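You operate a simulated robot arm through the tools that you are given. There is no shell and no other tool. Be economical: measure what you need, move in short steps, check, and stop when the job is done.

You are at the controls of a simulated two-armed robot. One attempt, no reset.

Task
Stack the yellow drink can from the top of the white cabinet on top of the green drink can. Then put the blue jar on the top of the white cabinet away on the dark table. Then push the right drawer shut. Then take the brass-cage bearing and leave it on the low board of the narrow shelf. Then put the red plunger in the cv reject. Then open the workbench drawer, take the black ring and leave it in the inside of the workbench drawer, then shut the drawer. The order counts. Set down upright: blue jar.

It is judged by the outcome, as a careful person would: the job done as asked, and still so three seconds after it is handed in. It fails if anything else is knocked over, pushed out of place, dropped, spilled or broken.

Robot
Two 7-joint arms with two-finger parallel grippers on one trunk, on a base that drives. Base frame: it is fixed to the floor where the robot stands at the start and does not move with it; the origin is under the middle of the robot, x ahead of it, y to its left, z up; the surface under the hand at the start is at about z = 0.84. Readings come in m, rad, newtons and seconds.
The left shoulder is at the start at [0.07, 0.13, 1.237], the right one opposite. With the tool pointing down near the work surface each hand reaches from about 0.1 to 0.5 m from the robot's upright axis, wherever it stands, measured 20 degrees to its own side. Places, roughly: black ring (3x3x2 cm) [-1.3, 0.5, 0.9]; blue jar [0.25, 0, 1]; brass-cage bearing (4x4x2 cm) [-2.1, 0.7, 0.9]; dark table [-3.6, -1, 0.7]; drink can [0.5, 0, 1]; inside of the workbench drawer [-1.5, 0.7, 0.7]; low board of the narrow shelf (60x12 cm) [-6.42, -1.64, 0.32]; red plunger (6x6x5 cm) [-2.2, 0.7, 0.9]; reject (15x26 cm) [-5.44, -0.9, 0.74]; right drawer [0.2, -0.6, 0.7]; workbench drawer [-1.5, 0.6, 0.8]. Payload 1.57 kg a hand.
The tool frame of a hand sits at the grasp point between the pads (the TCP): z along the fingers, y along the line on which they close. The tips reach 0.03 m beyond it. The gripper opens to 0.08 m. The fingers are 0.017 m wide and 0.012 m thick; the gripper's body (0.04 by 0.082 m) begins 0.08 m behind the TCP.
Orientation is that of the tool frame in the base frame, as [roll, pitch, yaw] about the fixed x, y, z axes, in that order (R = Rz(yaw) Ry(pitch) Rx(roll)). With the fingers straight down and closing along the base's y, the tool's x points along the base's -x, its y along +y and its z along -z.

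Tools
- The arms move only by the tool jog_arm. It takes "left_moves", "right_moves" or both (then of equal length, played together; a hand with none holds still); each is one flat list of numbers, 7 for each row, row after row: the finger opening in m, from 0 to 0.08, then the shift along the base's x, y, z in m, then the turn, a rotation vector about the base's x, y, z in rad. In form: [hand, dx, dy, dz, rx, ry, rz, hand, dx, dy, dz, rx, ry, rz, ...]. A call has 1 to 8 rows; each row shifts and turns the commanded pose from where the row before left it. Each row takes 0.2 s and may step no farther than 0.05 m and 0.15 rad from the row before; otherwise, or with a gripper value out of range, the whole call is refused. A pose out of reach is approached as far as the arm can. The call stops where the force on the tool passes 40 N (or 10 N more than at its start, if that is more) or the arm is blocked; 0.2 s more then pass. Each finger travels about 0.108 m/s and halts on what it meets, pressing with about 27 N; the grip force reading is that of the motor and also rises with nothing between the fingers. The clock runs only during rows and for 0.2 s after the last one: add rows that do not move to give the fingers time. The reply holds the time, the measured pose of the TCP, the force on the tool along the base axes, the opening and the grip force, in the units named above and with some noise, with the torque about the TCP (base axes, N m) and any sound that the robot's microphone picked up.
- Cameras (640 x 400 px; columns grow to the right, rows downward): "scene" is now at [0.1118, -0.0399, 1.4387]; the picture's right is [-0.55, -0.84, 0.00], its down [-0.67, 0.44, -0.59] and it looks along [0.50, -0.32, -0.80] (base axes); focal length 214 px, centre (320, 200). "left" rides on the left gripper at [0.072, 0.007, -0.122] in its tool frame; the picture's right is [-0.09, 1.00, 0.00], its down [-0.84, -0.08, -0.54] and it looks along [-0.54, -0.05, 0.84] (tool axes); focal length 238 px, centre (320, 200). "right" rides on the right gripper at [0.072, -0.007, -0.122] in its tool frame; the picture's right is [0.09, 1.00, 0.00], its down [-0.84, 0.08, -0.54] and it looks along [-0.54, 0.05, 0.84] (tool axes); focal length 238 px, centre (320, 200). There is no depth. A picture from a camera that has moved, and an enlarged one, comes with that camera's place and axes in the base frame and with its lens.
- get_image(camera): a new picture of that camera. No time passes.
- raise_lower(by): slides the trunk up (or, below 0, down) by that many m; the arms and the scene camera ride with it, the base frame stays. It gives what a move gives, with no picture.
- steer(legs): drives the robot by 1 to 6 legs, each [ahead, left, turn to the left] in m, m and rad, along the robot's own axes; the way and the turn of a leg run together, so that a leg with both is an arc; at most 1.5 m and 3.142 rad a leg. The arms and the cameras ride along, it lands a little off, and it stops where it bumps. It gives what a move gives.
- aim_head(pan, tilt): turns the head with the scene camera to pan (to the left, within 1.501 rad either way) and tilt (down, from -0.506 to 1.204), counted from straight ahead of the robot. It gives what a move gives.
- close_up(camera, box): a new picture of the part [left, top, right, bottom] of that camera's present view, enlarged. No time passes.
- finish_job(): hands the job in; it is judged then, once.

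Go step by step. Nothing tells you exact positions but the pictures and the camera data: compare them with the known pose of the tool, close in by small moves and look again before you grip or let go. The budget is 196 turns and 192 pictures, counting those below and the enlarged ones. Unless the task says otherwise, let go and move clear before handing in, and close with one line.

The tools are called by a JSON object that holds its "op" and its "data". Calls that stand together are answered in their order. jog_arm: Moves the arms, as the interface text tells. Its arguments: {"type":"object","properties":{"left_moves":{"type":"array","items":{"type":"number"}},"right_moves":{"type":"array","items":{"type":"number"}}},"required":[]} The other tools are called the same way: raise_lower (by) slides the trunk up or down; steer (legs) drives the base; aim_head (pan, tilt) turns the head that bears the scene camera; get_image (camera) takes a picture; close_up (camera, box) takes an enlarged picture of a part of a camera's view; finish_job () hands the job in.

At the start:

```text
clock: 0.0
left_tool_pos: [0.3286, -0.0063, 1.1885]
left_ee_rot: [-3.141, -0.002, -3.139]
left_contact_force: [-0.1, 0.4, 0.2]
left_moment: [0.01, 0.02, 0.02]
left_gripper_width: 0.08
left_gripper_force: 0.1
right_tool_pos: [0.2928, -0.3221, 1.2419]
right_ee_rot: [3.14, -0.002, 3.141]
right_contact_force: [0.6, 0.6, -0.5]
right_moment: [-0.01, 0.0, 0.02]
right_gripper_width: 0.08
right_gripper_force: 0.0
trunk travel left (down, up): [-0.875, 0.065]
robot x, y, heading: [0.0006, -0.0029, 0.003]
head pan, tilt: [-0.579, 0.935]
```

scene: 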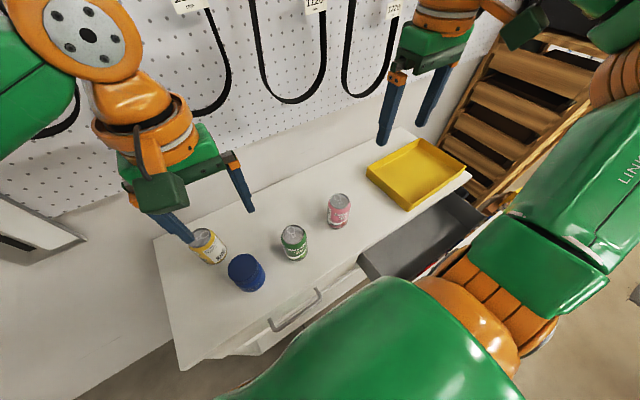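
right: 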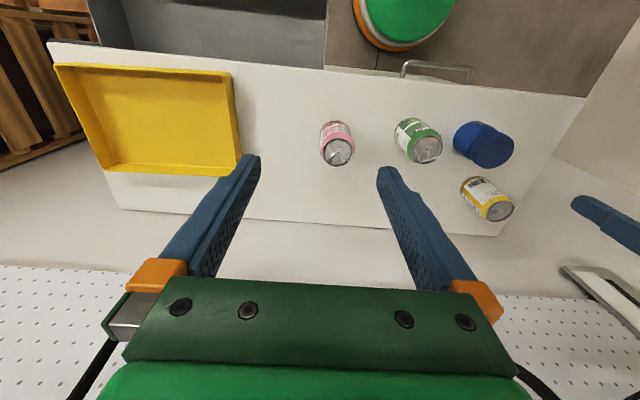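
left: 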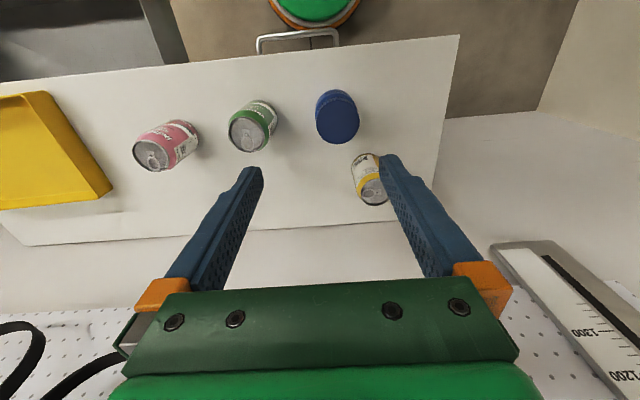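

I see the cans, jar and yellow tray on the white cabinet: yellow can near (0.477, 0.075), green near (0.365, -0.12), jar near (0.35, 0.02). First I bring the left hand over the yellow can and look.

{"op": "jog_arm", "data": {"left_moves": [0.08, 0.037, 0.02, -0.02, 0, 0, 0, 0.08, 0.037, 0.02, -0.02, 0, 0, 0, 0.08, 0.037, 0.02, -0.02, 0, 0, 0, 0.08, 0.036, 0.02, -0.02, 0, 0, 0]}}

{"op": "get_image", "data": {"camera": "left"}}

{"op": "get_image", "data": {"camera": "scene"}}

```text
clock: 1.0
left_tool_pos: [0.4717, 0.0754, 1.1043]
left_ee_rot: [3.14, -0.003, -3.139]
left_contact_force: [0.1, 0.3, -0.2]
left_moment: [-0.03, 0.03, 0.01]
left_gripper_width: 0.0797
left_gripper_force: 0.1
left hand out of reach, approached as far as the arm can: row 4
right_tool_pos: [0.2926, -0.3224, 1.2419]
right_ee_rot: [-3.141, -0.002, 3.141]
right_contact_force: [0.7, -0.5, 0.8]
right_moment: [-0.01, -0.01, 0.01]
right_gripper_width: 0.0803
right_gripper_force: 0.0
trunk travel left (down, up): [-0.875, 0.065]
robot x, y, heading: [0.0008, 0.0019, -0.003]
head pan, tilt: [-0.579, 0.935]
```

```text
188 pictures are left
camera left: at [0.4004, 0.0835, 1.2266], right [0.09, 1.0, 0.0], down [0.84, -0.08, 0.54], along [0.54, -0.05, -0.84], focal length 238 px, centre (320, 200)
```

left: 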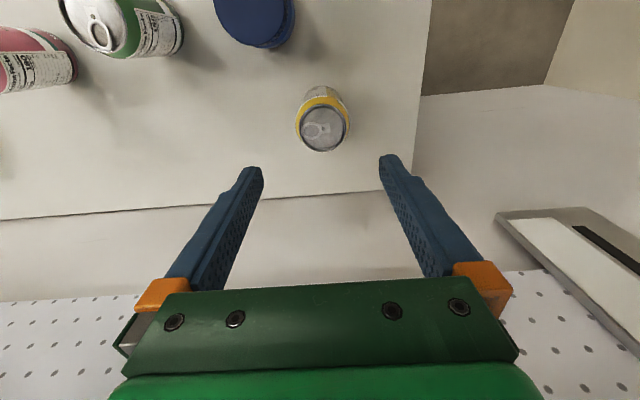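

```text
187 pictures are left
camera scene: at [0.1129, -0.0405, 1.4386], right [-0.55, -0.84, 0.0], down [-0.67, 0.44, -0.59], along [0.5, -0.32, -0.81], focal length 214 px, centre (320, 200)
```

scene: 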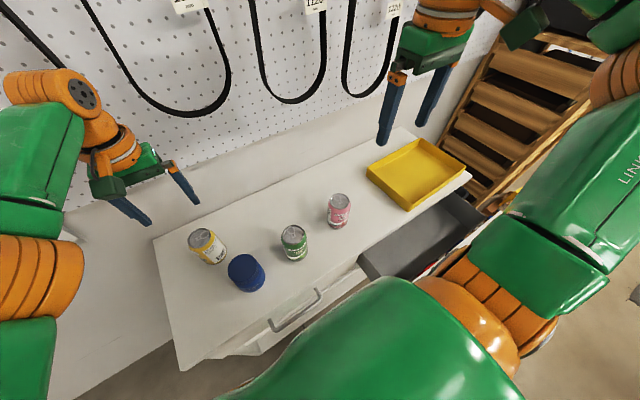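

The yellow can's top comes out at about (0.483, 0.081, 0.95). I lower toward it a bit and check reach.

{"op": "jog_arm", "data": {"left_moves": [0.08, 0, 0.002, -0.04, 0, 0, 0, 0.08, 0.006, 0.004, -0.04, 0, 0, 0]}}

{"op": "get_image", "data": {"camera": "left"}}

{"op": "close_up", "data": {"camera": "scene", "box": [120, 150, 360, 300]}}

```text
clock: 1.6
left_tool_pos: [0.4779, 0.0801, 1.0248]
left_ee_rot: [-3.141, -0.001, -3.139]
left_contact_force: [-0.5, -0.4, 0.1]
left_moment: [0.01, 0.05, 0.0]
left_gripper_width: 0.0802
left_gripper_force: 0.1
right_tool_pos: [0.2929, -0.3232, 1.2421]
right_ee_rot: [3.142, 0.0, 3.14]
right_contact_force: [0.5, -0.5, -0.3]
right_moment: [-0.02, -0.01, 0.01]
right_gripper_width: 0.0802
right_gripper_force: 0.1
trunk travel left (down, up): [-0.875, 0.065]
robot x, y, heading: [0.0026, 0.0013, 0.004]
head pan, tilt: [-0.579, 0.935]
```

```text
186 pictures are left
camera left: at [0.4071, 0.087, 1.1477], right [0.09, 1.0, 0.0], down [0.84, -0.08, 0.54], along [0.54, -0.05, -0.84], focal length 238 px, centre (320, 200)
```

left: 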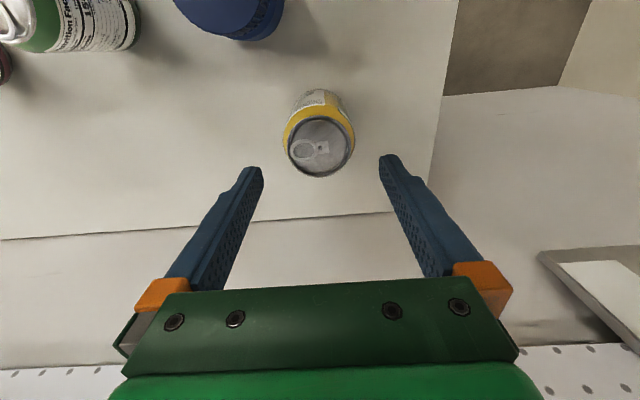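

```text
2.67 times, centred on (240, 225) of scene
camera zoom: at [0.1132, -0.0401, 1.4386], right [-0.55, -0.84, 0.0], down [-0.67, 0.44, -0.59], along [0.5, -0.32, -0.81], focal length 572 px, centre (533, 133)
```

zoom: 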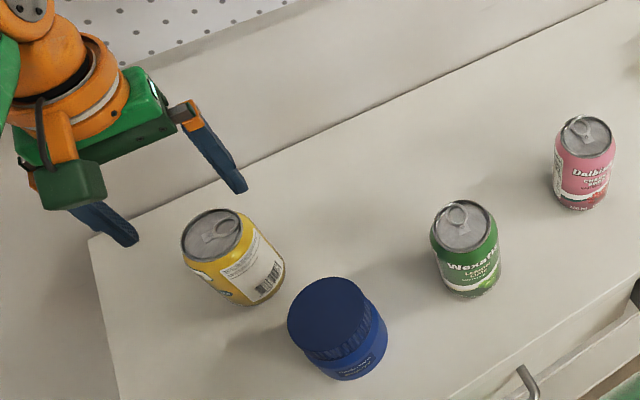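

The can is centred between the fingers in y (0.080) and close in x. I descend to grip height, then close.

{"op": "jog_arm", "data": {"left_moves": [0.08, 0.002, 0, -0.035, 0, 0, 0, 0.08, 0, 0, -0.035, 0, 0, 0, 0.08, 0, 0, -0.03, 0, 0, 0]}}

{"op": "get_image", "data": {"camera": "left"}}

{"op": "close_up", "data": {"camera": "scene", "box": [120, 150, 360, 300]}}

```text
clock: 2.4
left_tool_pos: [0.4694, 0.0864, 0.9285]
left_ee_rot: [-3.142, 0.0, -3.141]
left_contact_force: [-0.2, -0.1, 0.2]
left_moment: [0.03, -0.01, 0.02]
left_gripper_width: 0.0799
left_gripper_force: 0.0
left hand out of reach, approached as far as the arm can: row 2, 3
right_tool_pos: [0.2911, -0.3219, 1.2411]
right_ee_rot: [3.141, 0.0, 3.141]
right_contact_force: [-0.6, -0.7, -0.5]
right_moment: [0.0, 0.0, -0.02]
right_gripper_width: 0.0801
right_gripper_force: 0.2
trunk travel left (down, up): [-0.875, 0.065]
robot x, y, heading: [-0.0021, -0.0017, -0.001]
head pan, tilt: [-0.579, 0.935]
```

```text
184 pictures are left
camera left: at [0.3974, 0.0946, 1.0496], right [0.09, 1.0, 0.0], down [0.84, -0.08, 0.54], along [0.54, -0.05, -0.84], focal length 238 px, centre (320, 200)
```

left: 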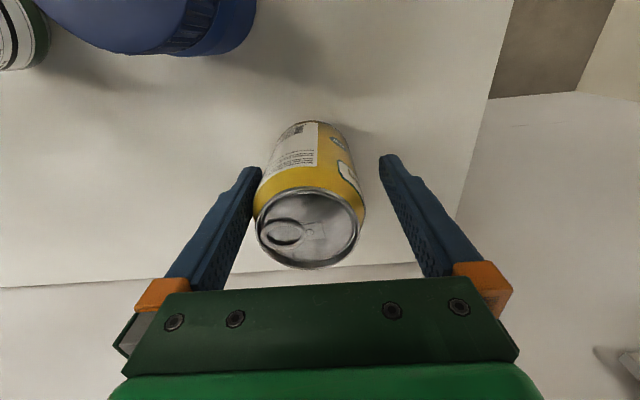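

```text
2.67 times, centred on (240, 225) of scene
camera zoom: at [0.1113, -0.0406, 1.4387], right [-0.55, -0.84, 0.0], down [-0.67, 0.44, -0.59], along [0.5, -0.32, -0.8], focal length 572 px, centre (533, 133)
```

zoom: 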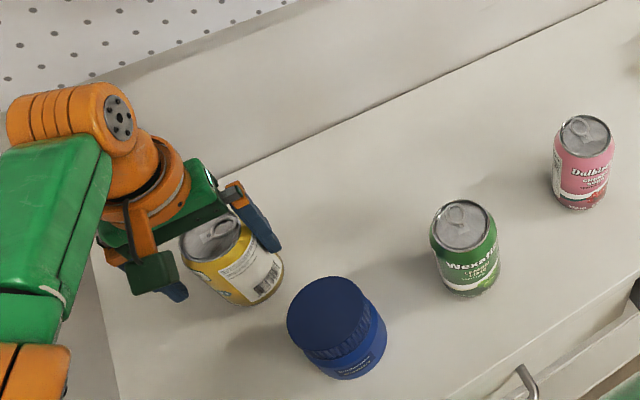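

The arm hits its reach limit low down, so I lift back to where it reached and will let the trunk make the descent instead.

{"op": "jog_arm", "data": {"left_moves": [0.08, 0, 0, 0.035, 0, 0, 0, 0.08, 0, 0, 0.035, 0, 0, 0, 0.08, 0, 0, 0.03, 0, 0, 0]}}

```text
clock: 3.2
left_tool_pos: [0.4689, 0.0892, 1.0281]
left_ee_rot: [3.139, -0.002, -3.137]
left_contact_force: [-0.1, -0.4, -0.6]
left_moment: [0.03, -0.03, -0.02]
left_gripper_width: 0.0799
left_gripper_force: 0.0
right_tool_pos: [0.2909, -0.3217, 1.2426]
right_ee_rot: [3.141, 0.0, 3.14]
right_contact_force: [0.5, 0.1, 0.0]
right_moment: [0.03, -0.03, 0.01]
right_gripper_width: 0.0801
right_gripper_force: 0.1
trunk travel left (down, up): [-0.875, 0.065]
robot x, y, heading: [-0.0023, 0.0004, 0.0]
head pan, tilt: [-0.579, 0.935]
```

The commanded pose followed the reached one; I re-centre over the can.

{"op": "jog_arm", "data": {"left_moves": [0.08, 0.011, -0.009, 0, 0, 0, 0]}}

{"op": "raise_lower", "data": {"by": -0.05}}

{"op": "get_image", "data": {"camera": "left"}}

```text
clock: 3.6
left_tool_pos: [0.4808, 0.0793, 1.0292]
left_ee_rot: [3.141, 0.0, -3.138]
left_contact_force: [0.8, -0.5, -0.1]
left_moment: [-0.02, 0.01, 0.02]
left_gripper_width: 0.08
left_gripper_force: 0.2
right_tool_pos: [0.2929, -0.3228, 1.2414]
right_ee_rot: [3.141, 0.001, -3.141]
right_contact_force: [-0.1, -0.8, -0.8]
right_moment: [0.02, -0.01, -0.03]
right_gripper_width: 0.08
right_gripper_force: 0.0
trunk travel left (down, up): [-0.875, 0.065]
robot x, y, heading: [0.0031, 0.0019, 0.001]
head pan, tilt: [-0.579, 0.935]
```

```text
clock: 4.5
left_tool_pos: [0.4798, 0.0803, 0.9784]
left_ee_rot: [3.142, 0.0, -3.14]
left_contact_force: [0.4, 0.8, -0.8]
left_moment: [0.01, 0.01, -0.01]
left_gripper_width: 0.0802
left_gripper_force: 0.1
right_tool_pos: [0.2918, -0.3216, 1.194]
right_ee_rot: [-3.141, 0.001, -3.14]
right_contact_force: [0.4, 0.1, 0.6]
right_moment: [0.01, 0.03, 0.03]
right_gripper_width: 0.0799
right_gripper_force: 0.0
trunk travel left (down, up): [-0.825, 0.115]
robot x, y, heading: [-0.0021, 0.0042, -0.001]
head pan, tilt: [-0.579, 0.935]
```

```text
182 pictures are left
camera left: at [0.4086, 0.0875, 1.1002], right [0.09, 1.0, 0.0], down [0.84, -0.07, 0.54], along [0.54, -0.05, -0.84], focal length 238 px, centre (320, 200)
```

left: 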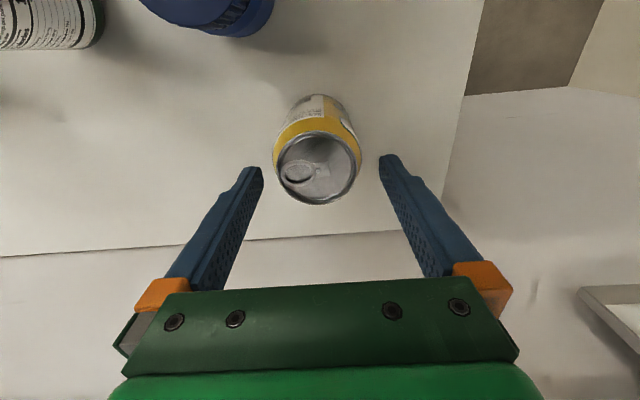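

Centred. I lower the trunk the remaining 5 cm and close on the can.

{"op": "raise_lower", "data": {"by": -0.05}}

{"op": "jog_arm", "data": {"left_moves": [0.08, -0.003, 0, 0, 0, 0, 0, 0.05, 0, 0, 0, 0, 0, 0, 0.04, 0, 0, 0, 0, 0, 0, 0.04, 0, 0, 0, 0, 0, 0]}}

{"op": "get_image", "data": {"camera": "left"}}

{"op": "close_up", "data": {"camera": "scene", "box": [120, 120, 360, 270]}}

```text
clock: 5.4
left_tool_pos: [0.4794, 0.0794, 0.929]
left_ee_rot: [-3.139, -0.001, -3.138]
left_contact_force: [0.2, 0.2, 0.2]
left_moment: [-0.02, 0.02, 0.02]
left_gripper_width: 0.08
left_gripper_force: 0.1
right_tool_pos: [0.2925, -0.3213, 1.1431]
right_ee_rot: [3.141, 0.001, -3.141]
right_contact_force: [0.4, 0.2, 0.1]
right_moment: [0.02, -0.01, 0.0]
right_gripper_width: 0.0802
right_gripper_force: 0.1
trunk travel left (down, up): [-0.775, 0.165]
robot x, y, heading: [0.0013, -0.0021, -0.001]
head pan, tilt: [-0.579, 0.935]
```

```text
clock: 6.4
left_tool_pos: [0.4779, 0.08, 0.9293]
left_ee_rot: [3.141, 0.001, -3.141]
left_contact_force: [2.5, -0.8, 3.1]
left_moment: [0.17, -0.28, -0.08]
left_gripper_width: 0.0657
left_gripper_force: 27.1
right_tool_pos: [0.2914, -0.3218, 1.1426]
right_ee_rot: [3.14, -0.001, 3.141]
right_contact_force: [-0.7, 0.6, 1.3]
right_moment: [-0.02, 0.0, -0.01]
right_gripper_width: 0.0797
right_gripper_force: 0.0
trunk travel left (down, up): [-0.775, 0.165]
robot x, y, heading: [-0.0024, 0.0001, 0.003]
head pan, tilt: [-0.579, 0.935]
```

```text
181 pictures are left
camera left: at [0.4062, 0.0874, 1.0501], right [0.09, 1.0, 0.0], down [0.84, -0.07, 0.54], along [0.54, -0.05, -0.84], focal length 238 px, centre (320, 200)
```

left: 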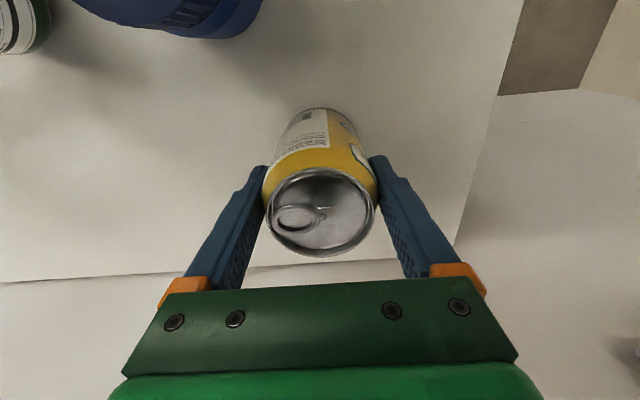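

```text
2.67 times, centred on (240, 195) of scene
camera zoom: at [0.1121, -0.0401, 1.3387], right [-0.55, -0.84, 0.0], down [-0.67, 0.44, -0.59], along [0.5, -0.32, -0.81], focal length 572 px, centre (533, 213)
```

zoom: 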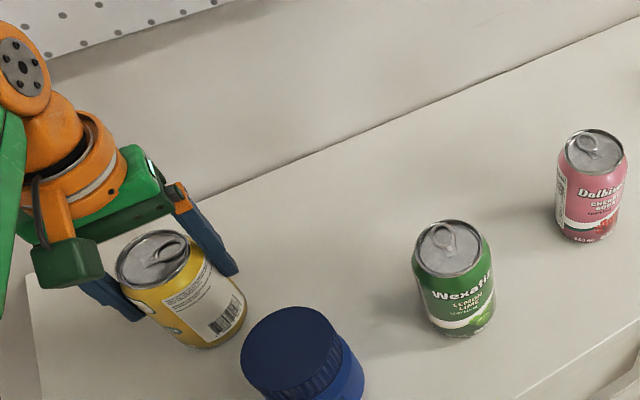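

The can is held (width 0.066). I lift it with the trunk and move the right hand aside, then look.

{"op": "raise_lower", "data": {"by": 0.15}}

{"op": "jog_arm", "data": {"left_moves": [0.04, -0.03, -0.02, 0.01, 0, 0, 0, 0.04, -0.03, -0.03, 0, 0, 0, 0, 0.04, -0.03, -0.04, 0, 0, 0, 0], "right_moves": [0.08, -0.02, -0.04, 0, 0, 0, 0, 0.08, -0.02, -0.04, 0, 0, 0, 0, 0.08, -0.02, -0.04, 0, 0, 0, 0]}}

{"op": "get_image", "data": {"camera": "left"}}

{"op": "get_image", "data": {"camera": "scene"}}

```text
clock: 8.2
left_tool_pos: [0.4769, 0.0798, 1.0784]
left_ee_rot: [3.14, -0.002, -3.136]
left_contact_force: [-0.3, -0.9, -3.9]
left_moment: [0.0, -0.03, -0.03]
left_gripper_width: 0.0655
left_gripper_force: 27.3
right_tool_pos: [0.2932, -0.3207, 1.2927]
right_ee_rot: [-3.141, -0.001, 3.141]
right_contact_force: [0.2, -0.5, -0.3]
right_moment: [0.01, 0.02, 0.0]
right_gripper_width: 0.0799
right_gripper_force: 0.0
trunk travel left (down, up): [-0.925, 0.015]
robot x, y, heading: [0.0013, 0.0008, -0.003]
head pan, tilt: [-0.579, 0.935]
```

```text
clock: 9.0
left_tool_pos: [0.3842, -0.0104, 1.0905]
left_ee_rot: [3.138, -0.002, -3.141]
left_contact_force: [-1.0, -0.5, -2.8]
left_moment: [0.04, 0.0, 0.01]
left_gripper_width: 0.0656
left_gripper_force: 28.0
right_tool_pos: [0.2298, -0.4438, 1.2917]
right_ee_rot: [3.138, -0.001, 3.141]
right_contact_force: [0.7, -0.4, 0.0]
right_moment: [0.03, -0.04, 0.01]
right_gripper_width: 0.08
right_gripper_force: 0.1
trunk travel left (down, up): [-0.925, 0.015]
robot x, y, heading: [0.0039, -0.0006, -0.002]
head pan, tilt: [-0.579, 0.935]
```

```text
179 pictures are left
camera left: at [0.3147, -0.0039, 1.2119], right [0.09, 1.0, 0.0], down [0.84, -0.08, 0.54], along [0.54, -0.05, -0.84], focal length 238 px, centre (320, 200)
```

left: 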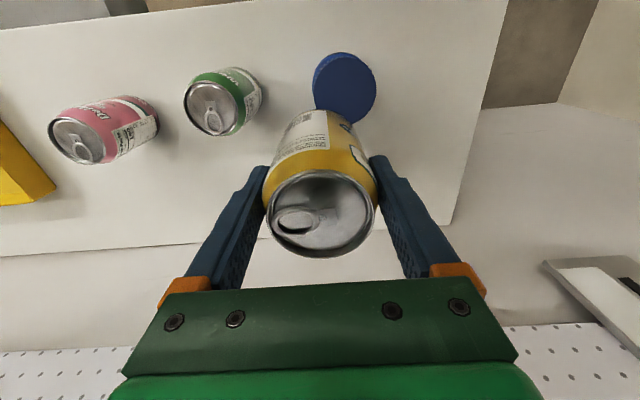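

```text
178 pictures are left
camera scene: at [0.1109, -0.0433, 1.4886], right [-0.55, -0.84, 0.0], down [-0.67, 0.44, -0.59], along [0.5, -0.32, -0.81], focal length 214 px, centre (320, 200)
```

scene: 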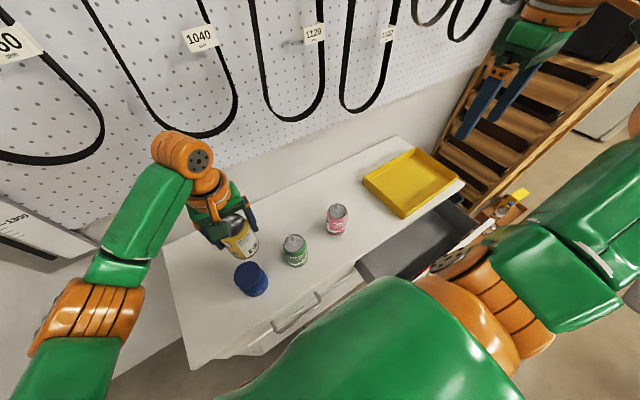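

Green's top centre comes out at (0.358, -0.121) and the held can is centred on the TCP. I carry it above the green can and check.

{"op": "jog_arm", "data": {"left_moves": [0.04, -0.008, -0.037, 0, 0, 0, 0, 0.04, -0.008, -0.037, 0, 0, 0, 0, 0.04, -0.009, -0.037, 0, 0, 0, 0]}}

{"op": "get_image", "data": {"camera": "left"}}

{"op": "close_up", "data": {"camera": "scene", "box": [200, 150, 440, 300]}}

{"op": "get_image", "data": {"camera": "right"}}

```text
clock: 9.8
left_tool_pos: [0.3714, -0.0916, 1.088]
left_ee_rot: [-3.141, -0.002, -3.136]
left_contact_force: [-0.5, 0.6, -3.1]
left_moment: [-0.03, -0.04, -0.01]
left_gripper_width: 0.0654
left_gripper_force: 26.7
left hand out of reach, approached as far as the arm can: row 3
right_tool_pos: [0.2325, -0.4417, 1.2925]
right_ee_rot: [-3.14, -0.001, 3.141]
right_contact_force: [-0.1, -0.7, -0.6]
right_moment: [0.0, 0.01, 0.01]
right_gripper_width: 0.08
right_gripper_force: 0.2
trunk travel left (down, up): [-0.925, 0.015]
robot x, y, heading: [0.0007, 0.0002, 0.0]
head pan, tilt: [-0.579, 0.935]
```

```text
177 pictures are left
camera left: at [0.3, -0.0846, 1.2102], right [0.09, 1.0, 0.0], down [0.84, -0.07, 0.54], along [0.54, -0.05, -0.84], focal length 238 px, centre (320, 200)
```

left: 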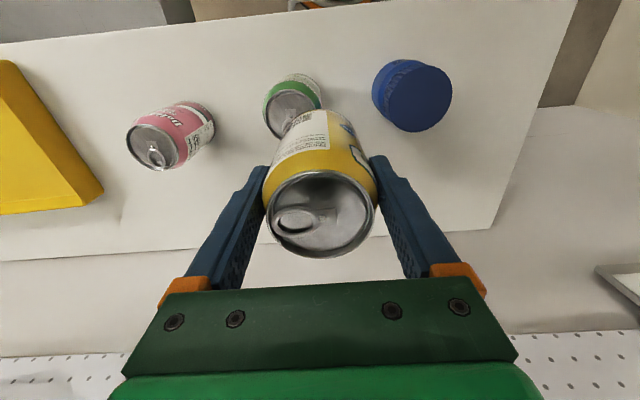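

```text
2.67 times, centred on (320, 225) of scene
camera zoom: at [0.1126, -0.0406, 1.4886], right [-0.55, -0.84, 0.0], down [-0.67, 0.44, -0.59], along [0.5, -0.32, -0.81], focal length 572 px, centre (320, 133)
```

zoom: 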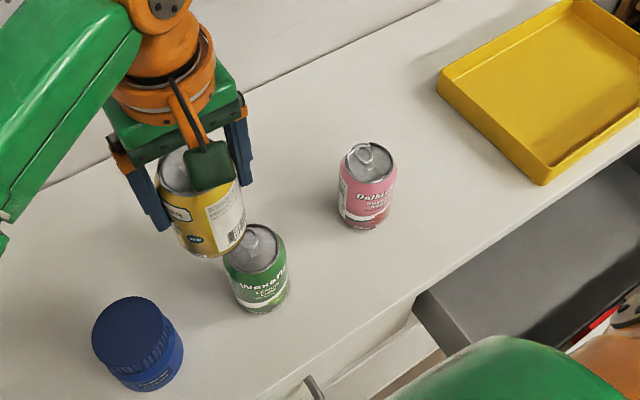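

```text
175 pictures are left
camera right: at [0.1611, -0.4483, 1.4153], right [-0.09, 1.0, 0.0], down [0.84, 0.08, 0.54], along [0.54, 0.05, -0.84], focal length 238 px, centre (320, 200)
```

right: 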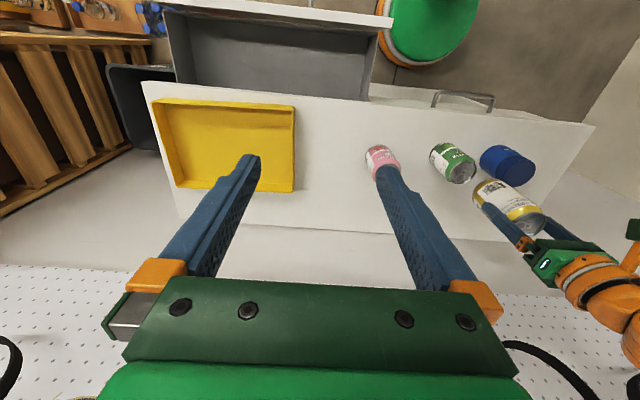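

The left hand hits a reach limit across the body. I try turning the wrist with the reach (the can is round), moving on to the target.

{"op": "jog_arm", "data": {"left_moves": [0.04, 0, 0, 0, 0, 0, -0.15, 0.04, 0, 0, 0, 0, 0, -0.15, 0.04, 0, 0, 0, 0, 0, -0.15, 0.04, -0.006, -0.015, 0, 0, 0, -0.1, 0.04, -0.006, -0.015, 0, 0, 0, 0]}}

{"op": "close_up", "data": {"camera": "scene", "box": [200, 150, 440, 300]}}

```text
clock: 11.0
left_tool_pos: [0.3678, -0.0999, 1.0891]
left_ee_rot: [3.142, 0.001, 2.594]
left_contact_force: [0.1, -0.2, -3.2]
left_moment: [-0.01, -0.01, -0.02]
left_gripper_width: 0.0656
left_gripper_force: 27.5
left hand out of reach, approached as far as the arm can: row 4, 5
right_tool_pos: [0.2323, -0.4422, 1.2922]
right_ee_rot: [3.141, 0.0, -3.141]
right_contact_force: [0.3, 0.5, 0.0]
right_moment: [-0.01, -0.03, -0.04]
right_gripper_width: 0.0798
right_gripper_force: 0.2
trunk travel left (down, up): [-0.925, 0.015]
robot x, y, heading: [0.0006, -0.0014, -0.003]
head pan, tilt: [-0.579, 0.935]
```

```text
2.67 times, centred on (320, 225) of scene
camera zoom: at [0.1126, -0.0405, 1.4886], right [-0.55, -0.84, 0.0], down [-0.67, 0.44, -0.59], along [0.5, -0.32, -0.81], focal length 572 px, centre (320, 133)
```

zoom: 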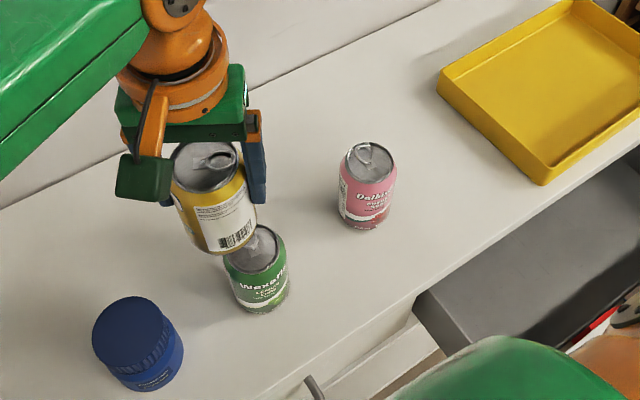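

Nearly there; a small right turn of the base brings the hand the rest of the way.

{"op": "steer", "data": {"legs": [[0, 0, -0.09]]}}

{"op": "close_up", "data": {"camera": "scene", "box": [200, 150, 440, 300]}}

{"op": "get_image", "data": {"camera": "left"}}

```text
clock: 11.9
left_tool_pos: [0.3584, -0.1285, 1.0881]
left_ee_rot: [-3.138, 0.003, 2.507]
left_contact_force: [-0.2, 0.4, -3.0]
left_moment: [-0.02, 0.01, 0.01]
left_gripper_width: 0.0651
left_gripper_force: 26.8
right_tool_pos: [0.193, -0.4582, 1.2934]
right_ee_rot: [-3.137, -0.001, 3.051]
right_contact_force: [0.5, 0.6, 0.0]
right_moment: [0.0, -0.01, 0.02]
right_gripper_width: 0.0801
right_gripper_force: 0.0
trunk travel left (down, up): [-0.925, 0.015]
robot x, y, heading: [-0.0002, 0.0004, -0.082]
head pan, tilt: [-0.579, 0.935]
```

```text
2.67 times, centred on (320, 225) of scene
camera zoom: at [0.1105, -0.0478, 1.4885], right [-0.62, -0.78, 0.0], down [-0.63, 0.5, -0.59], along [0.46, -0.37, -0.81], focal length 572 px, centre (320, 133)
```

zoom: 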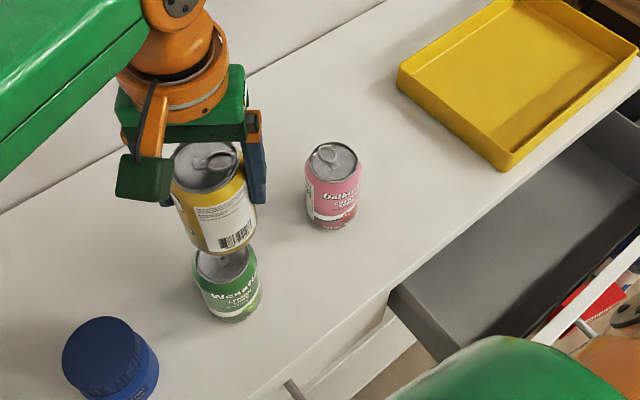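

```text
172 pictures are left
camera left: at [0.3061, -0.0809, 1.2107], right [0.67, 0.75, 0.0], down [0.63, -0.56, 0.54], along [0.4, -0.36, -0.84], focal length 238 px, centre (320, 200)
```

left: 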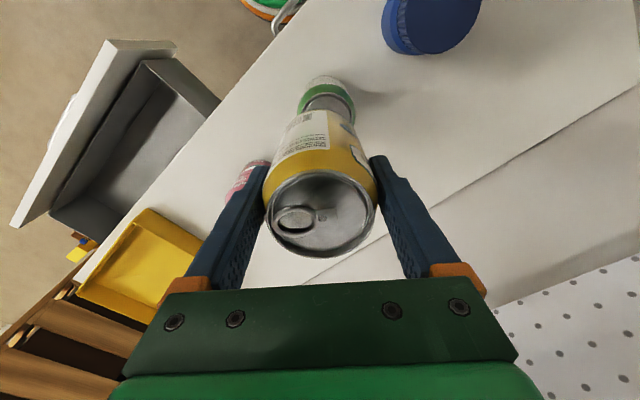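

I zoom to refine the green can's top relative to the held can.

{"op": "close_up", "data": {"camera": "left", "box": [240, 50, 400, 150]}}

{"op": "close_up", "data": {"camera": "scene", "box": [240, 190, 320, 290]}}

```text
4.00 times, centred on (320, 100) of left
camera zoom: at [0.3061, -0.0809, 1.2107], right [0.67, 0.75, 0.0], down [0.63, -0.56, 0.54], along [0.4, -0.36, -0.84], focal length 953 px, centre (320, 600)
```

zoom: 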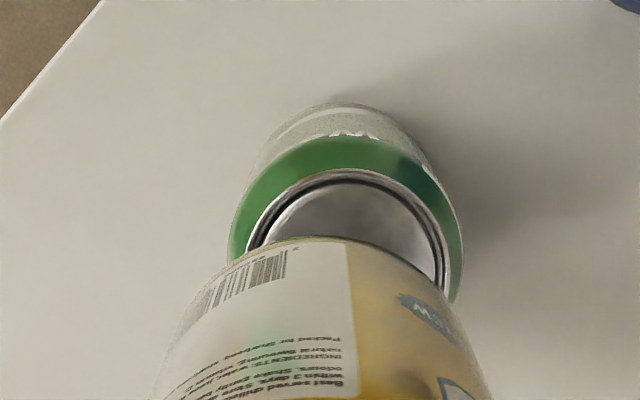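

```text
4.00 times, centred on (280, 240) of scene
camera zoom: at [0.1105, -0.0478, 1.4885], right [-0.62, -0.78, 0.0], down [-0.63, 0.5, -0.59], along [0.46, -0.37, -0.81], focal length 858 px, centre (480, 40)
```

zoom: 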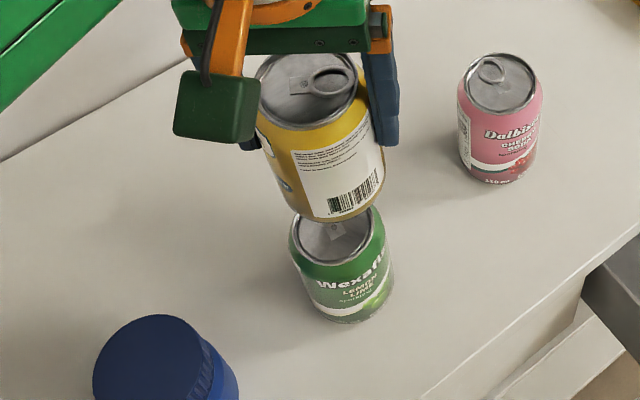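

Green's centre is about (0.356, -0.118). I shift to it and lower to just above contact, then compare the edges in both views.

{"op": "jog_arm", "data": {"left_moves": [0.04, -0.002, 0.0105, -0.015, 0, 0, 0, 0.04, 0, 0, -0.01, 0, 0, 0]}}

{"op": "close_up", "data": {"camera": "left", "box": [240, 50, 400, 150]}}

{"op": "close_up", "data": {"camera": "scene", "box": [240, 190, 320, 290]}}

{"op": "close_up", "data": {"camera": "right", "box": [400, 100, 640, 250]}}

```text
clock: 12.5
left_tool_pos: [0.3559, -0.1201, 1.063]
left_ee_rot: [-3.141, 0.002, 2.507]
left_contact_force: [0.1, 0.1, -3.4]
left_moment: [0.01, 0.03, 0.01]
left_gripper_width: 0.0654
left_gripper_force: 27.4
right_tool_pos: [0.1934, -0.4599, 1.2928]
right_ee_rot: [-3.14, 0.0, 3.051]
right_contact_force: [-0.4, -0.8, 0.3]
right_moment: [-0.01, 0.0, 0.01]
right_gripper_width: 0.0798
right_gripper_force: 0.0
trunk travel left (down, up): [-0.925, 0.015]
robot x, y, heading: [0.0025, 0.0018, -0.087]
head pan, tilt: [-0.579, 0.935]
```

```text
4.00 times, centred on (320, 100) of left
camera zoom: at [0.3026, -0.0714, 1.1855], right [0.67, 0.75, 0.0], down [0.63, -0.56, 0.54], along [0.4, -0.36, -0.84], focal length 953 px, centre (320, 600)
```

zoom: 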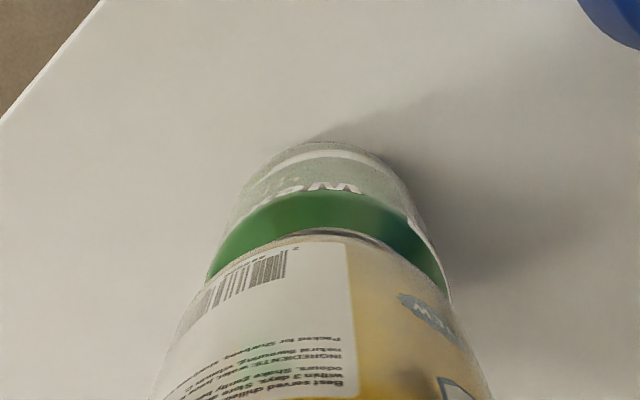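

```text
4.00 times, centred on (280, 240) of scene
camera zoom: at [0.1093, -0.0493, 1.4886], right [-0.62, -0.78, 0.0], down [-0.63, 0.5, -0.59], along [0.46, -0.37, -0.81], focal length 858 px, centre (480, 40)
```

zoom: 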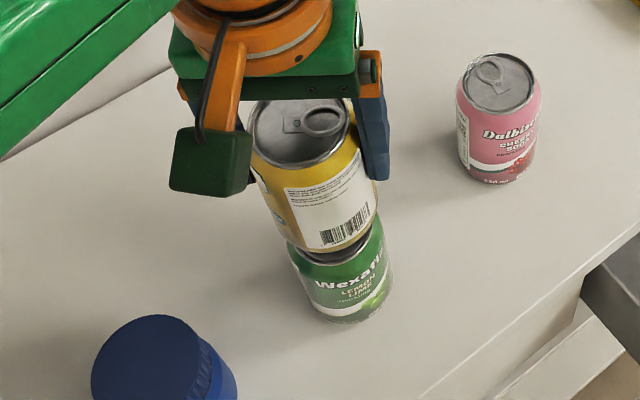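

```text
2.67 times, centred on (520, 175) of right
camera zoom: at [0.1214, -0.4597, 1.4156], right [0.0, 1.0, 0.0], down [0.84, 0.0, 0.54], along [0.54, 0.0, -0.84], focal length 636 px, centre (-213, 267)
```

zoom: 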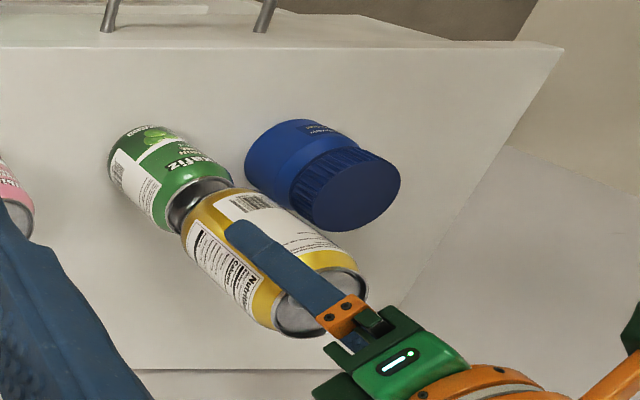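

Right-camera view confirms near alignment; a 2 mm shift in x, then I descend gently to contact.

{"op": "jog_arm", "data": {"left_moves": [0.04, 0.002, 0.001, -0.007, 0, 0, 0, 0.04, 0, 0, -0.005, 0, 0, 0, 0.04, 0, 0, -0.002, 0, 0, 0]}}

{"op": "close_up", "data": {"camera": "right", "box": [420, 120, 540, 195]}}

{"op": "close_up", "data": {"camera": "scene", "box": [250, 200, 314, 280]}}

```text
clock: 13.3
left_tool_pos: [0.3578, -0.12, 1.0496]
left_ee_rot: [3.14, 0.002, 2.508]
left_contact_force: [0.9, -0.7, -3.2]
left_moment: [-0.01, 0.01, -0.01]
left_gripper_width: 0.0656
left_gripper_force: 26.8
right_tool_pos: [0.1914, -0.4599, 1.2931]
right_ee_rot: [3.141, 0.0, 3.052]
right_contact_force: [-0.4, 0.3, 0.2]
right_moment: [-0.01, 0.0, -0.02]
right_gripper_width: 0.0801
right_gripper_force: 0.2
trunk travel left (down, up): [-0.925, 0.015]
robot x, y, heading: [0.0007, 0.0033, -0.094]
head pan, tilt: [-0.579, 0.935]
```

```text
5.33 times, centred on (480, 158) of right
camera zoom: at [0.1208, -0.4605, 1.4154], right [0.0, 1.0, 0.0], down [0.84, 0.0, 0.54], along [0.54, 0.0, -0.84], focal length 1271 px, centre (-533, 427)
```

zoom: 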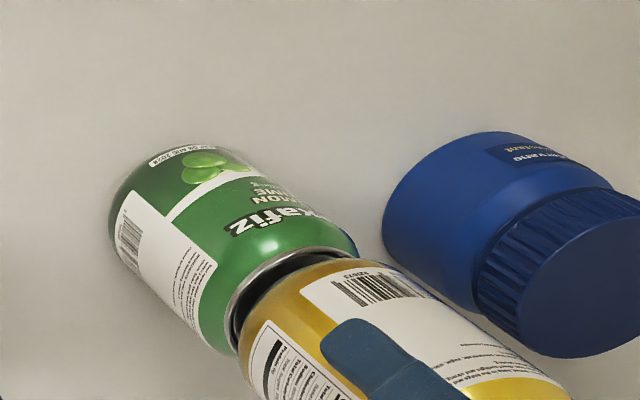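

```text
5.00 times, centred on (282, 240) of scene
camera zoom: at [0.1086, -0.0502, 1.4886], right [-0.62, -0.78, 0.0], down [-0.63, 0.5, -0.59], along [0.47, -0.37, -0.81], focal length 1072 px, centre (510, 0)
```

zoom: 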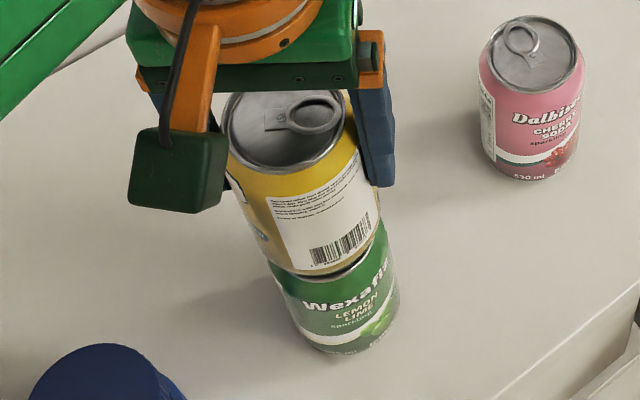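

Alignment looks good. I step down by small amounts to contact.

{"op": "jog_arm", "data": {"left_moves": [0.04, 0, 0, -0.003, 0, 0, 0, 0.04, 0, 0, -0.002, 0, 0, 0, 0.04, 0, 0, -0.002, 0, 0, 0]}}

{"op": "close_up", "data": {"camera": "right", "box": [420, 120, 540, 195]}}

```text
clock: 14.1
left_tool_pos: [0.3583, -0.1209, 1.0438]
left_ee_rot: [-3.141, -0.001, 2.507]
left_contact_force: [0.1, -0.3, -3.5]
left_moment: [-0.01, -0.02, 0.03]
left_gripper_width: 0.0654
left_gripper_force: 27.3
right_tool_pos: [0.1905, -0.4607, 1.2937]
right_ee_rot: [-3.142, 0.0, 3.051]
right_contact_force: [0.9, -0.3, 0.2]
right_moment: [0.03, 0.02, -0.01]
right_gripper_width: 0.0802
right_gripper_force: 0.0
trunk travel left (down, up): [-0.925, 0.015]
robot x, y, heading: [-0.0023, -0.0012, -0.093]
head pan, tilt: [-0.579, 0.935]
```

```text
5.33 times, centred on (480, 158) of right
camera zoom: at [0.1207, -0.4605, 1.4154], right [0.0, 1.0, 0.0], down [0.84, 0.0, 0.54], along [0.54, 0.0, -0.84], focal length 1271 px, centre (-533, 427)
```

zoom: 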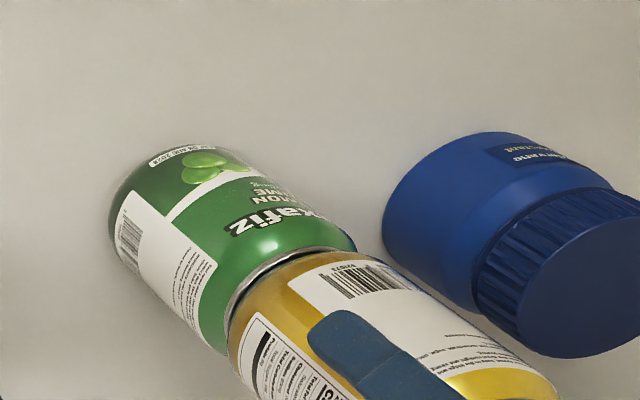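

Nearly touching. A few more millimetres.

{"op": "jog_arm", "data": {"left_moves": [0.04, 0, 0, -0.0015, 0, 0, 0, 0.04, 0, 0, -0.0015, 0, 0, 0]}}

{"op": "close_up", "data": {"camera": "right", "box": [420, 120, 540, 195]}}

```text
clock: 14.7
left_tool_pos: [0.3561, -0.1204, 1.0424]
left_ee_rot: [3.141, 0.005, 2.503]
left_contact_force: [2.8, -1.0, 22.2]
left_moment: [0.18, -0.21, -0.14]
left_gripper_width: 0.0653
left_gripper_force: 27.3
right_tool_pos: [0.1891, -0.4579, 1.2948]
right_ee_rot: [3.142, 0.002, 3.052]
right_contact_force: [-0.2, 0.4, -0.4]
right_moment: [0.0, 0.0, 0.04]
right_gripper_width: 0.08
right_gripper_force: 0.1
trunk travel left (down, up): [-0.925, 0.015]
robot x, y, heading: [-0.001, -0.0002, -0.086]
head pan, tilt: [-0.579, 0.935]
```

```text
5.33 times, centred on (480, 158) of right
camera zoom: at [0.1173, -0.4585, 1.4168], right [0.0, 1.0, 0.0], down [0.84, 0.0, 0.54], along [0.54, 0.0, -0.84], focal length 1271 px, centre (-533, 427)
```

zoom: 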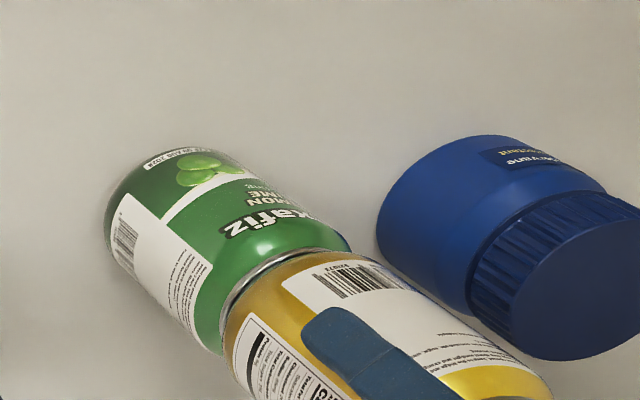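

Contact made. I relieve the pressure slightly and open.

{"op": "jog_arm", "data": {"left_moves": [0.04, 0, 0, 0.0012, 0, 0, 0, 0.066, 0, 0, 0, 0, 0, 0, 0.08, 0, 0, 0, 0, 0, 0, 0.08, 0, 0, 0, 0, 0, 0]}}

{"op": "get_image", "data": {"camera": "left"}}

{"op": "close_up", "data": {"camera": "right", "box": [400, 100, 640, 250]}}

```text
clock: 15.7
left_tool_pos: [0.358, -0.1215, 1.0417]
left_ee_rot: [-3.141, 0.003, 2.505]
left_contact_force: [-0.2, 0.0, -0.5]
left_moment: [0.01, 0.01, 0.01]
left_gripper_width: 0.08
left_gripper_force: 0.0
right_tool_pos: [0.1905, -0.4601, 1.2928]
right_ee_rot: [-3.14, -0.001, 3.053]
right_contact_force: [-1.1, -1.0, 0.1]
right_moment: [0.01, 0.01, -0.01]
right_gripper_width: 0.08
right_gripper_force: 0.0
trunk travel left (down, up): [-0.925, 0.015]
robot x, y, heading: [0.0023, -0.0016, -0.088]
head pan, tilt: [-0.579, 0.935]
```

```text
162 pictures are left
camera left: at [0.304, -0.0713, 1.1633], right [0.67, 0.75, 0.0], down [0.63, -0.56, 0.54], along [0.41, -0.36, -0.84], focal length 238 px, centre (320, 200)
```

left: 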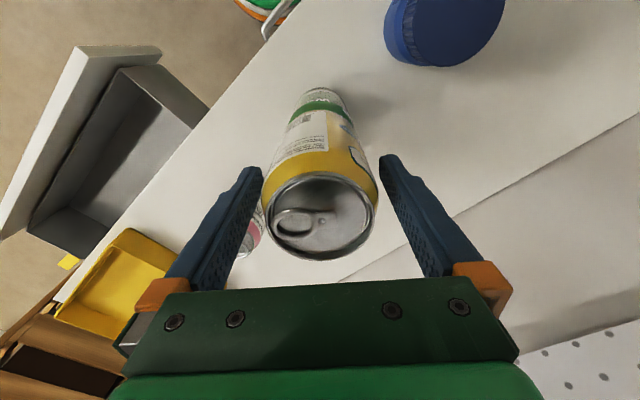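

```text
2.67 times, centred on (520, 175) of right
camera zoom: at [0.1199, -0.4603, 1.4155], right [0.0, 1.0, 0.0], down [0.84, 0.0, 0.54], along [0.54, 0.0, -0.84], focal length 636 px, centre (-213, 267)
```

zoom: 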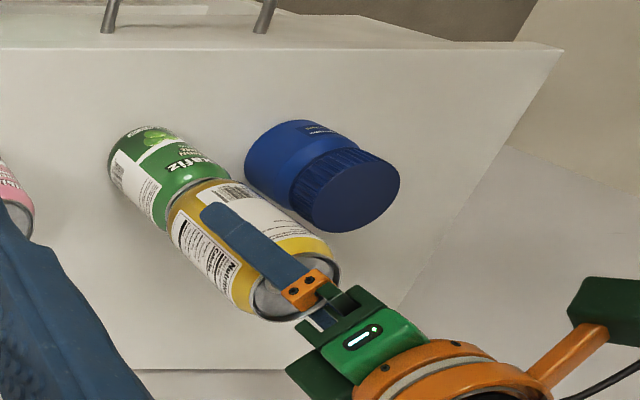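

The stack stands free. I lift the hand straight up off it.

{"op": "jog_arm", "data": {"left_moves": [0.08, 0, 0, 0.03, 0, 0, 0, 0.08, 0, 0, 0.03, 0, 0, 0, 0.08, 0, 0, 0.04, 0, 0, 0]}}

{"op": "get_image", "data": {"camera": "left"}}

{"op": "get_image", "data": {"camera": "scene"}}

```text
clock: 16.5
left_tool_pos: [0.3568, -0.1211, 1.1411]
left_ee_rot: [-3.141, 0.001, 2.505]
left_contact_force: [0.4, -0.5, -0.6]
left_moment: [0.02, -0.01, 0.03]
left_gripper_width: 0.0799
left_gripper_force: 0.1
right_tool_pos: [0.1899, -0.46, 1.2927]
right_ee_rot: [3.14, 0.0, 3.052]
right_contact_force: [-0.1, -0.4, 0.5]
right_moment: [0.04, 0.01, 0.01]
right_gripper_width: 0.08
right_gripper_force: 0.1
trunk travel left (down, up): [-0.925, 0.015]
robot x, y, heading: [-0.0004, -0.0008, -0.088]
head pan, tilt: [-0.579, 0.935]
```

```text
160 pictures are left
camera left: at [0.3044, -0.072, 1.2626], right [0.67, 0.75, 0.0], down [0.63, -0.56, 0.54], along [0.41, -0.36, -0.84], focal length 238 px, centre (320, 200)
```

left: 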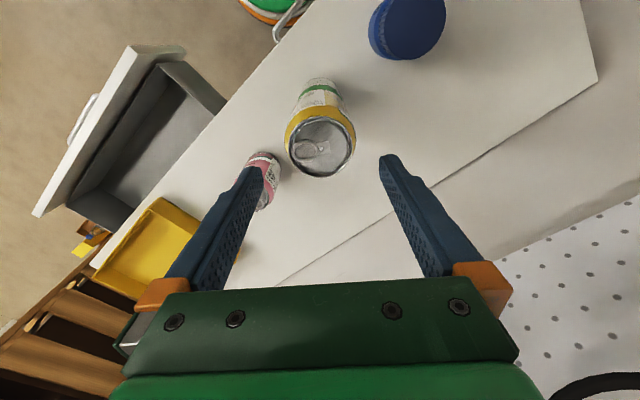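

```text
159 pictures are left
camera scene: at [0.1073, -0.05, 1.4886], right [-0.62, -0.78, 0.0], down [-0.63, 0.5, -0.59], along [0.47, -0.37, -0.8], focal length 214 px, centre (320, 200)
```

scene: 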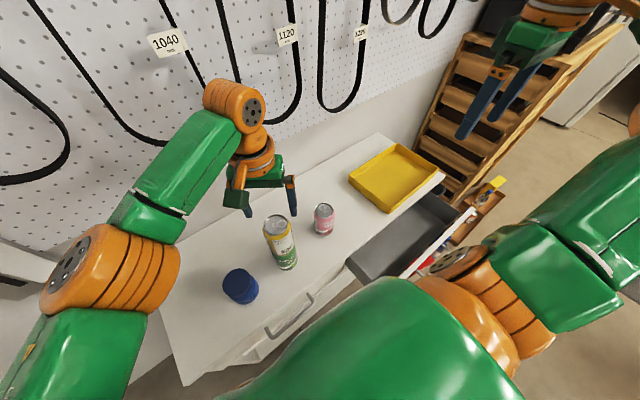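

The stack is standing well. Next the jar: I move the left hand over it, straightening the wrist, while high above everything.

{"op": "jog_arm", "data": {"left_moves": [0.08, 0, 0.028, 0, 0, 0, 0.127, 0.08, 0, 0.028, 0, 0, 0, 0.127, 0.08, 0, 0.028, 0, 0, 0, 0.127, 0.08, 0, 0.028, 0, 0, 0, 0.127, 0.08, -0.002, 0.03, 0, 0, 0, 0.127]}}

{"op": "get_image", "data": {"camera": "left"}}

{"op": "close_up", "data": {"camera": "right", "box": [400, 100, 640, 250]}}

```text
clock: 17.7
left_tool_pos: [0.3547, 0.0254, 1.1418]
left_ee_rot: [-3.139, 0.002, -3.14]
left_contact_force: [-0.2, 0.7, -0.4]
left_moment: [-0.08, 0.01, -0.03]
left_gripper_width: 0.08
left_gripper_force: 0.1
right_tool_pos: [0.1912, -0.4571, 1.2942]
right_ee_rot: [-3.141, 0.0, 3.053]
right_contact_force: [0.5, -0.7, -0.3]
right_moment: [-0.01, 0.01, -0.01]
right_gripper_width: 0.08
right_gripper_force: 0.1
trunk travel left (down, up): [-0.925, 0.015]
robot x, y, heading: [-0.0, 0.0021, -0.086]
head pan, tilt: [-0.579, 0.935]
```

```text
158 pictures are left
camera left: at [0.283, 0.0322, 1.2624], right [0.09, 1.0, 0.0], down [0.84, -0.08, 0.54], along [0.54, -0.05, -0.84], focal length 238 px, centre (320, 200)
```

left: 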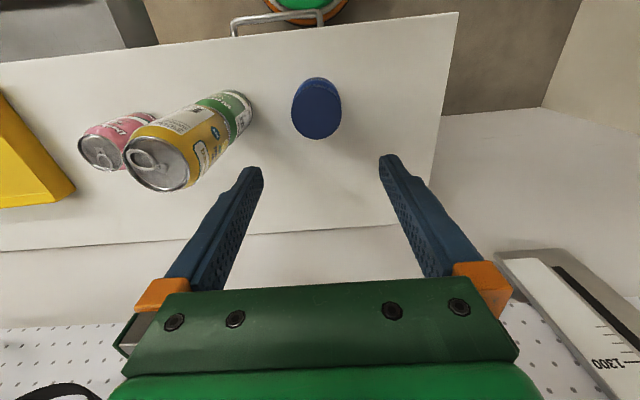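

```text
2.67 times, centred on (520, 175) of right
camera zoom: at [0.1199, -0.4579, 1.4164], right [0.0, 1.0, 0.0], down [0.84, 0.0, 0.54], along [0.54, 0.0, -0.84], focal length 636 px, centre (-213, 267)
```

zoom: 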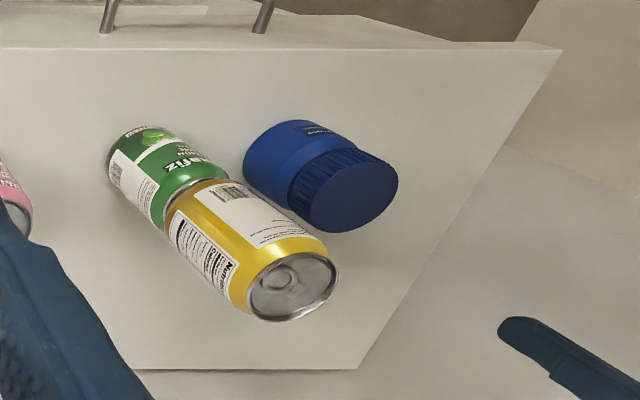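

Jar centre solves to (0.355, 0.022) with its top at z 0.93. I descend to just above it and check centring.

{"op": "jog_arm", "data": {"left_moves": [0.08, 0, -0.003, -0.045, 0, 0, 0, 0.08, 0, 0, -0.045, 0, 0, 0, 0.08, 0, 0, -0.045, 0, 0, 0, 0.08, 0, 0, -0.02, 0, 0, 0]}}

{"op": "get_image", "data": {"camera": "left"}}

{"op": "get_image", "data": {"camera": "scene"}}

```text
clock: 18.7
left_tool_pos: [0.3544, 0.0185, 0.9876]
left_ee_rot: [3.141, 0.0, -3.141]
left_contact_force: [-0.1, 0.2, -0.7]
left_moment: [-0.03, -0.03, 0.02]
left_gripper_width: 0.0797
left_gripper_force: 0.2
right_tool_pos: [0.1916, -0.46, 1.2928]
right_ee_rot: [-3.14, -0.001, 3.052]
right_contact_force: [0.4, -0.1, 0.5]
right_moment: [0.01, -0.01, -0.02]
right_gripper_width: 0.0799
right_gripper_force: 0.0
trunk travel left (down, up): [-0.925, 0.015]
robot x, y, heading: [0.0013, -0.0014, -0.088]
head pan, tilt: [-0.579, 0.935]
```

```text
156 pictures are left
camera left: at [0.2832, 0.0266, 1.1095], right [0.09, 1.0, 0.0], down [0.84, -0.08, 0.54], along [0.54, -0.05, -0.84], focal length 238 px, centre (320, 200)
```

left: 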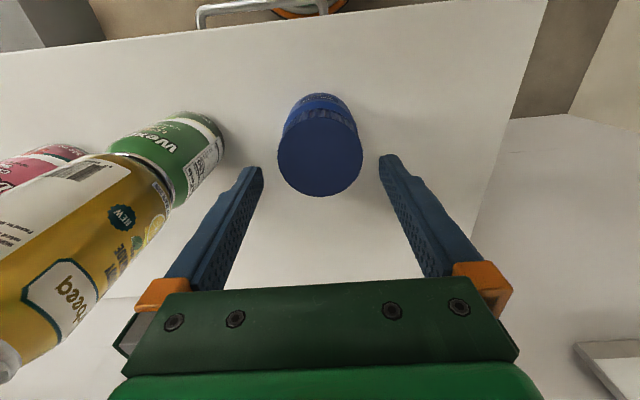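

```text
155 pictures are left
camera scene: at [0.1078, -0.0502, 1.4887], right [-0.62, -0.78, 0.0], down [-0.63, 0.5, -0.59], along [0.47, -0.37, -0.81], focal length 214 px, centre (320, 200)
```

scene: 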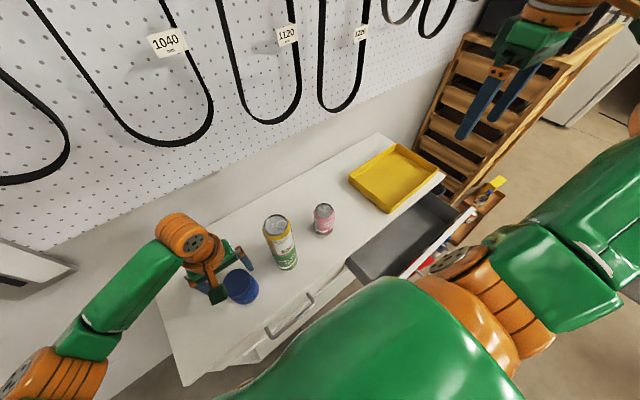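

Centred in y. I descend around the lid and grip.

{"op": "jog_arm", "data": {"left_moves": [0.08, -0.002, 0, -0.04, 0, 0, 0, 0.08, 0, 0, -0.04, 0, 0, 0, 0.05, 0, 0, 0, 0, 0, 0, 0.04, 0, 0, 0, 0, 0, 0, 0.04, 0, 0, 0, 0, 0, 0]}}

{"op": "get_image", "data": {"camera": "left"}}

```text
clock: 19.9
left_tool_pos: [0.3521, 0.0198, 0.9073]
left_ee_rot: [-3.14, 0.005, -3.141]
left_contact_force: [4.2, 0.5, 15.2]
left_moment: [0.17, -0.06, 0.0]
left_gripper_width: 0.0719
left_gripper_force: 26.9
right_tool_pos: [0.1889, -0.4593, 1.2933]
right_ee_rot: [3.141, 0.001, 3.051]
right_contact_force: [-1.0, 0.3, -0.8]
right_moment: [0.0, 0.0, -0.01]
right_gripper_width: 0.0802
right_gripper_force: 0.0
trunk travel left (down, up): [-0.925, 0.015]
robot x, y, heading: [0.0009, 0.0003, -0.085]
head pan, tilt: [-0.579, 0.935]
```

```text
154 pictures are left
camera left: at [0.28, 0.0266, 1.0287], right [0.09, 1.0, 0.0], down [0.83, -0.08, 0.55], along [0.54, -0.05, -0.84], focal length 238 px, centre (320, 200)
```

left: 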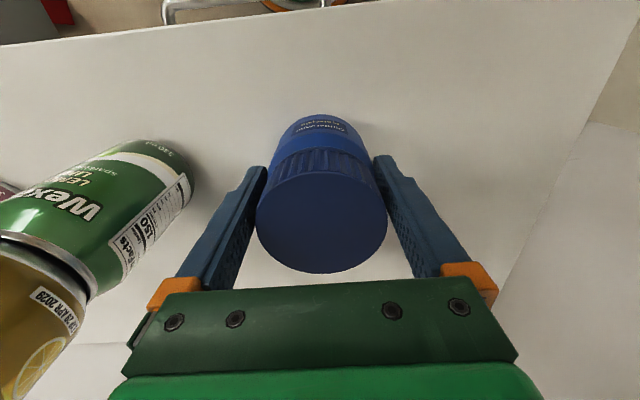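

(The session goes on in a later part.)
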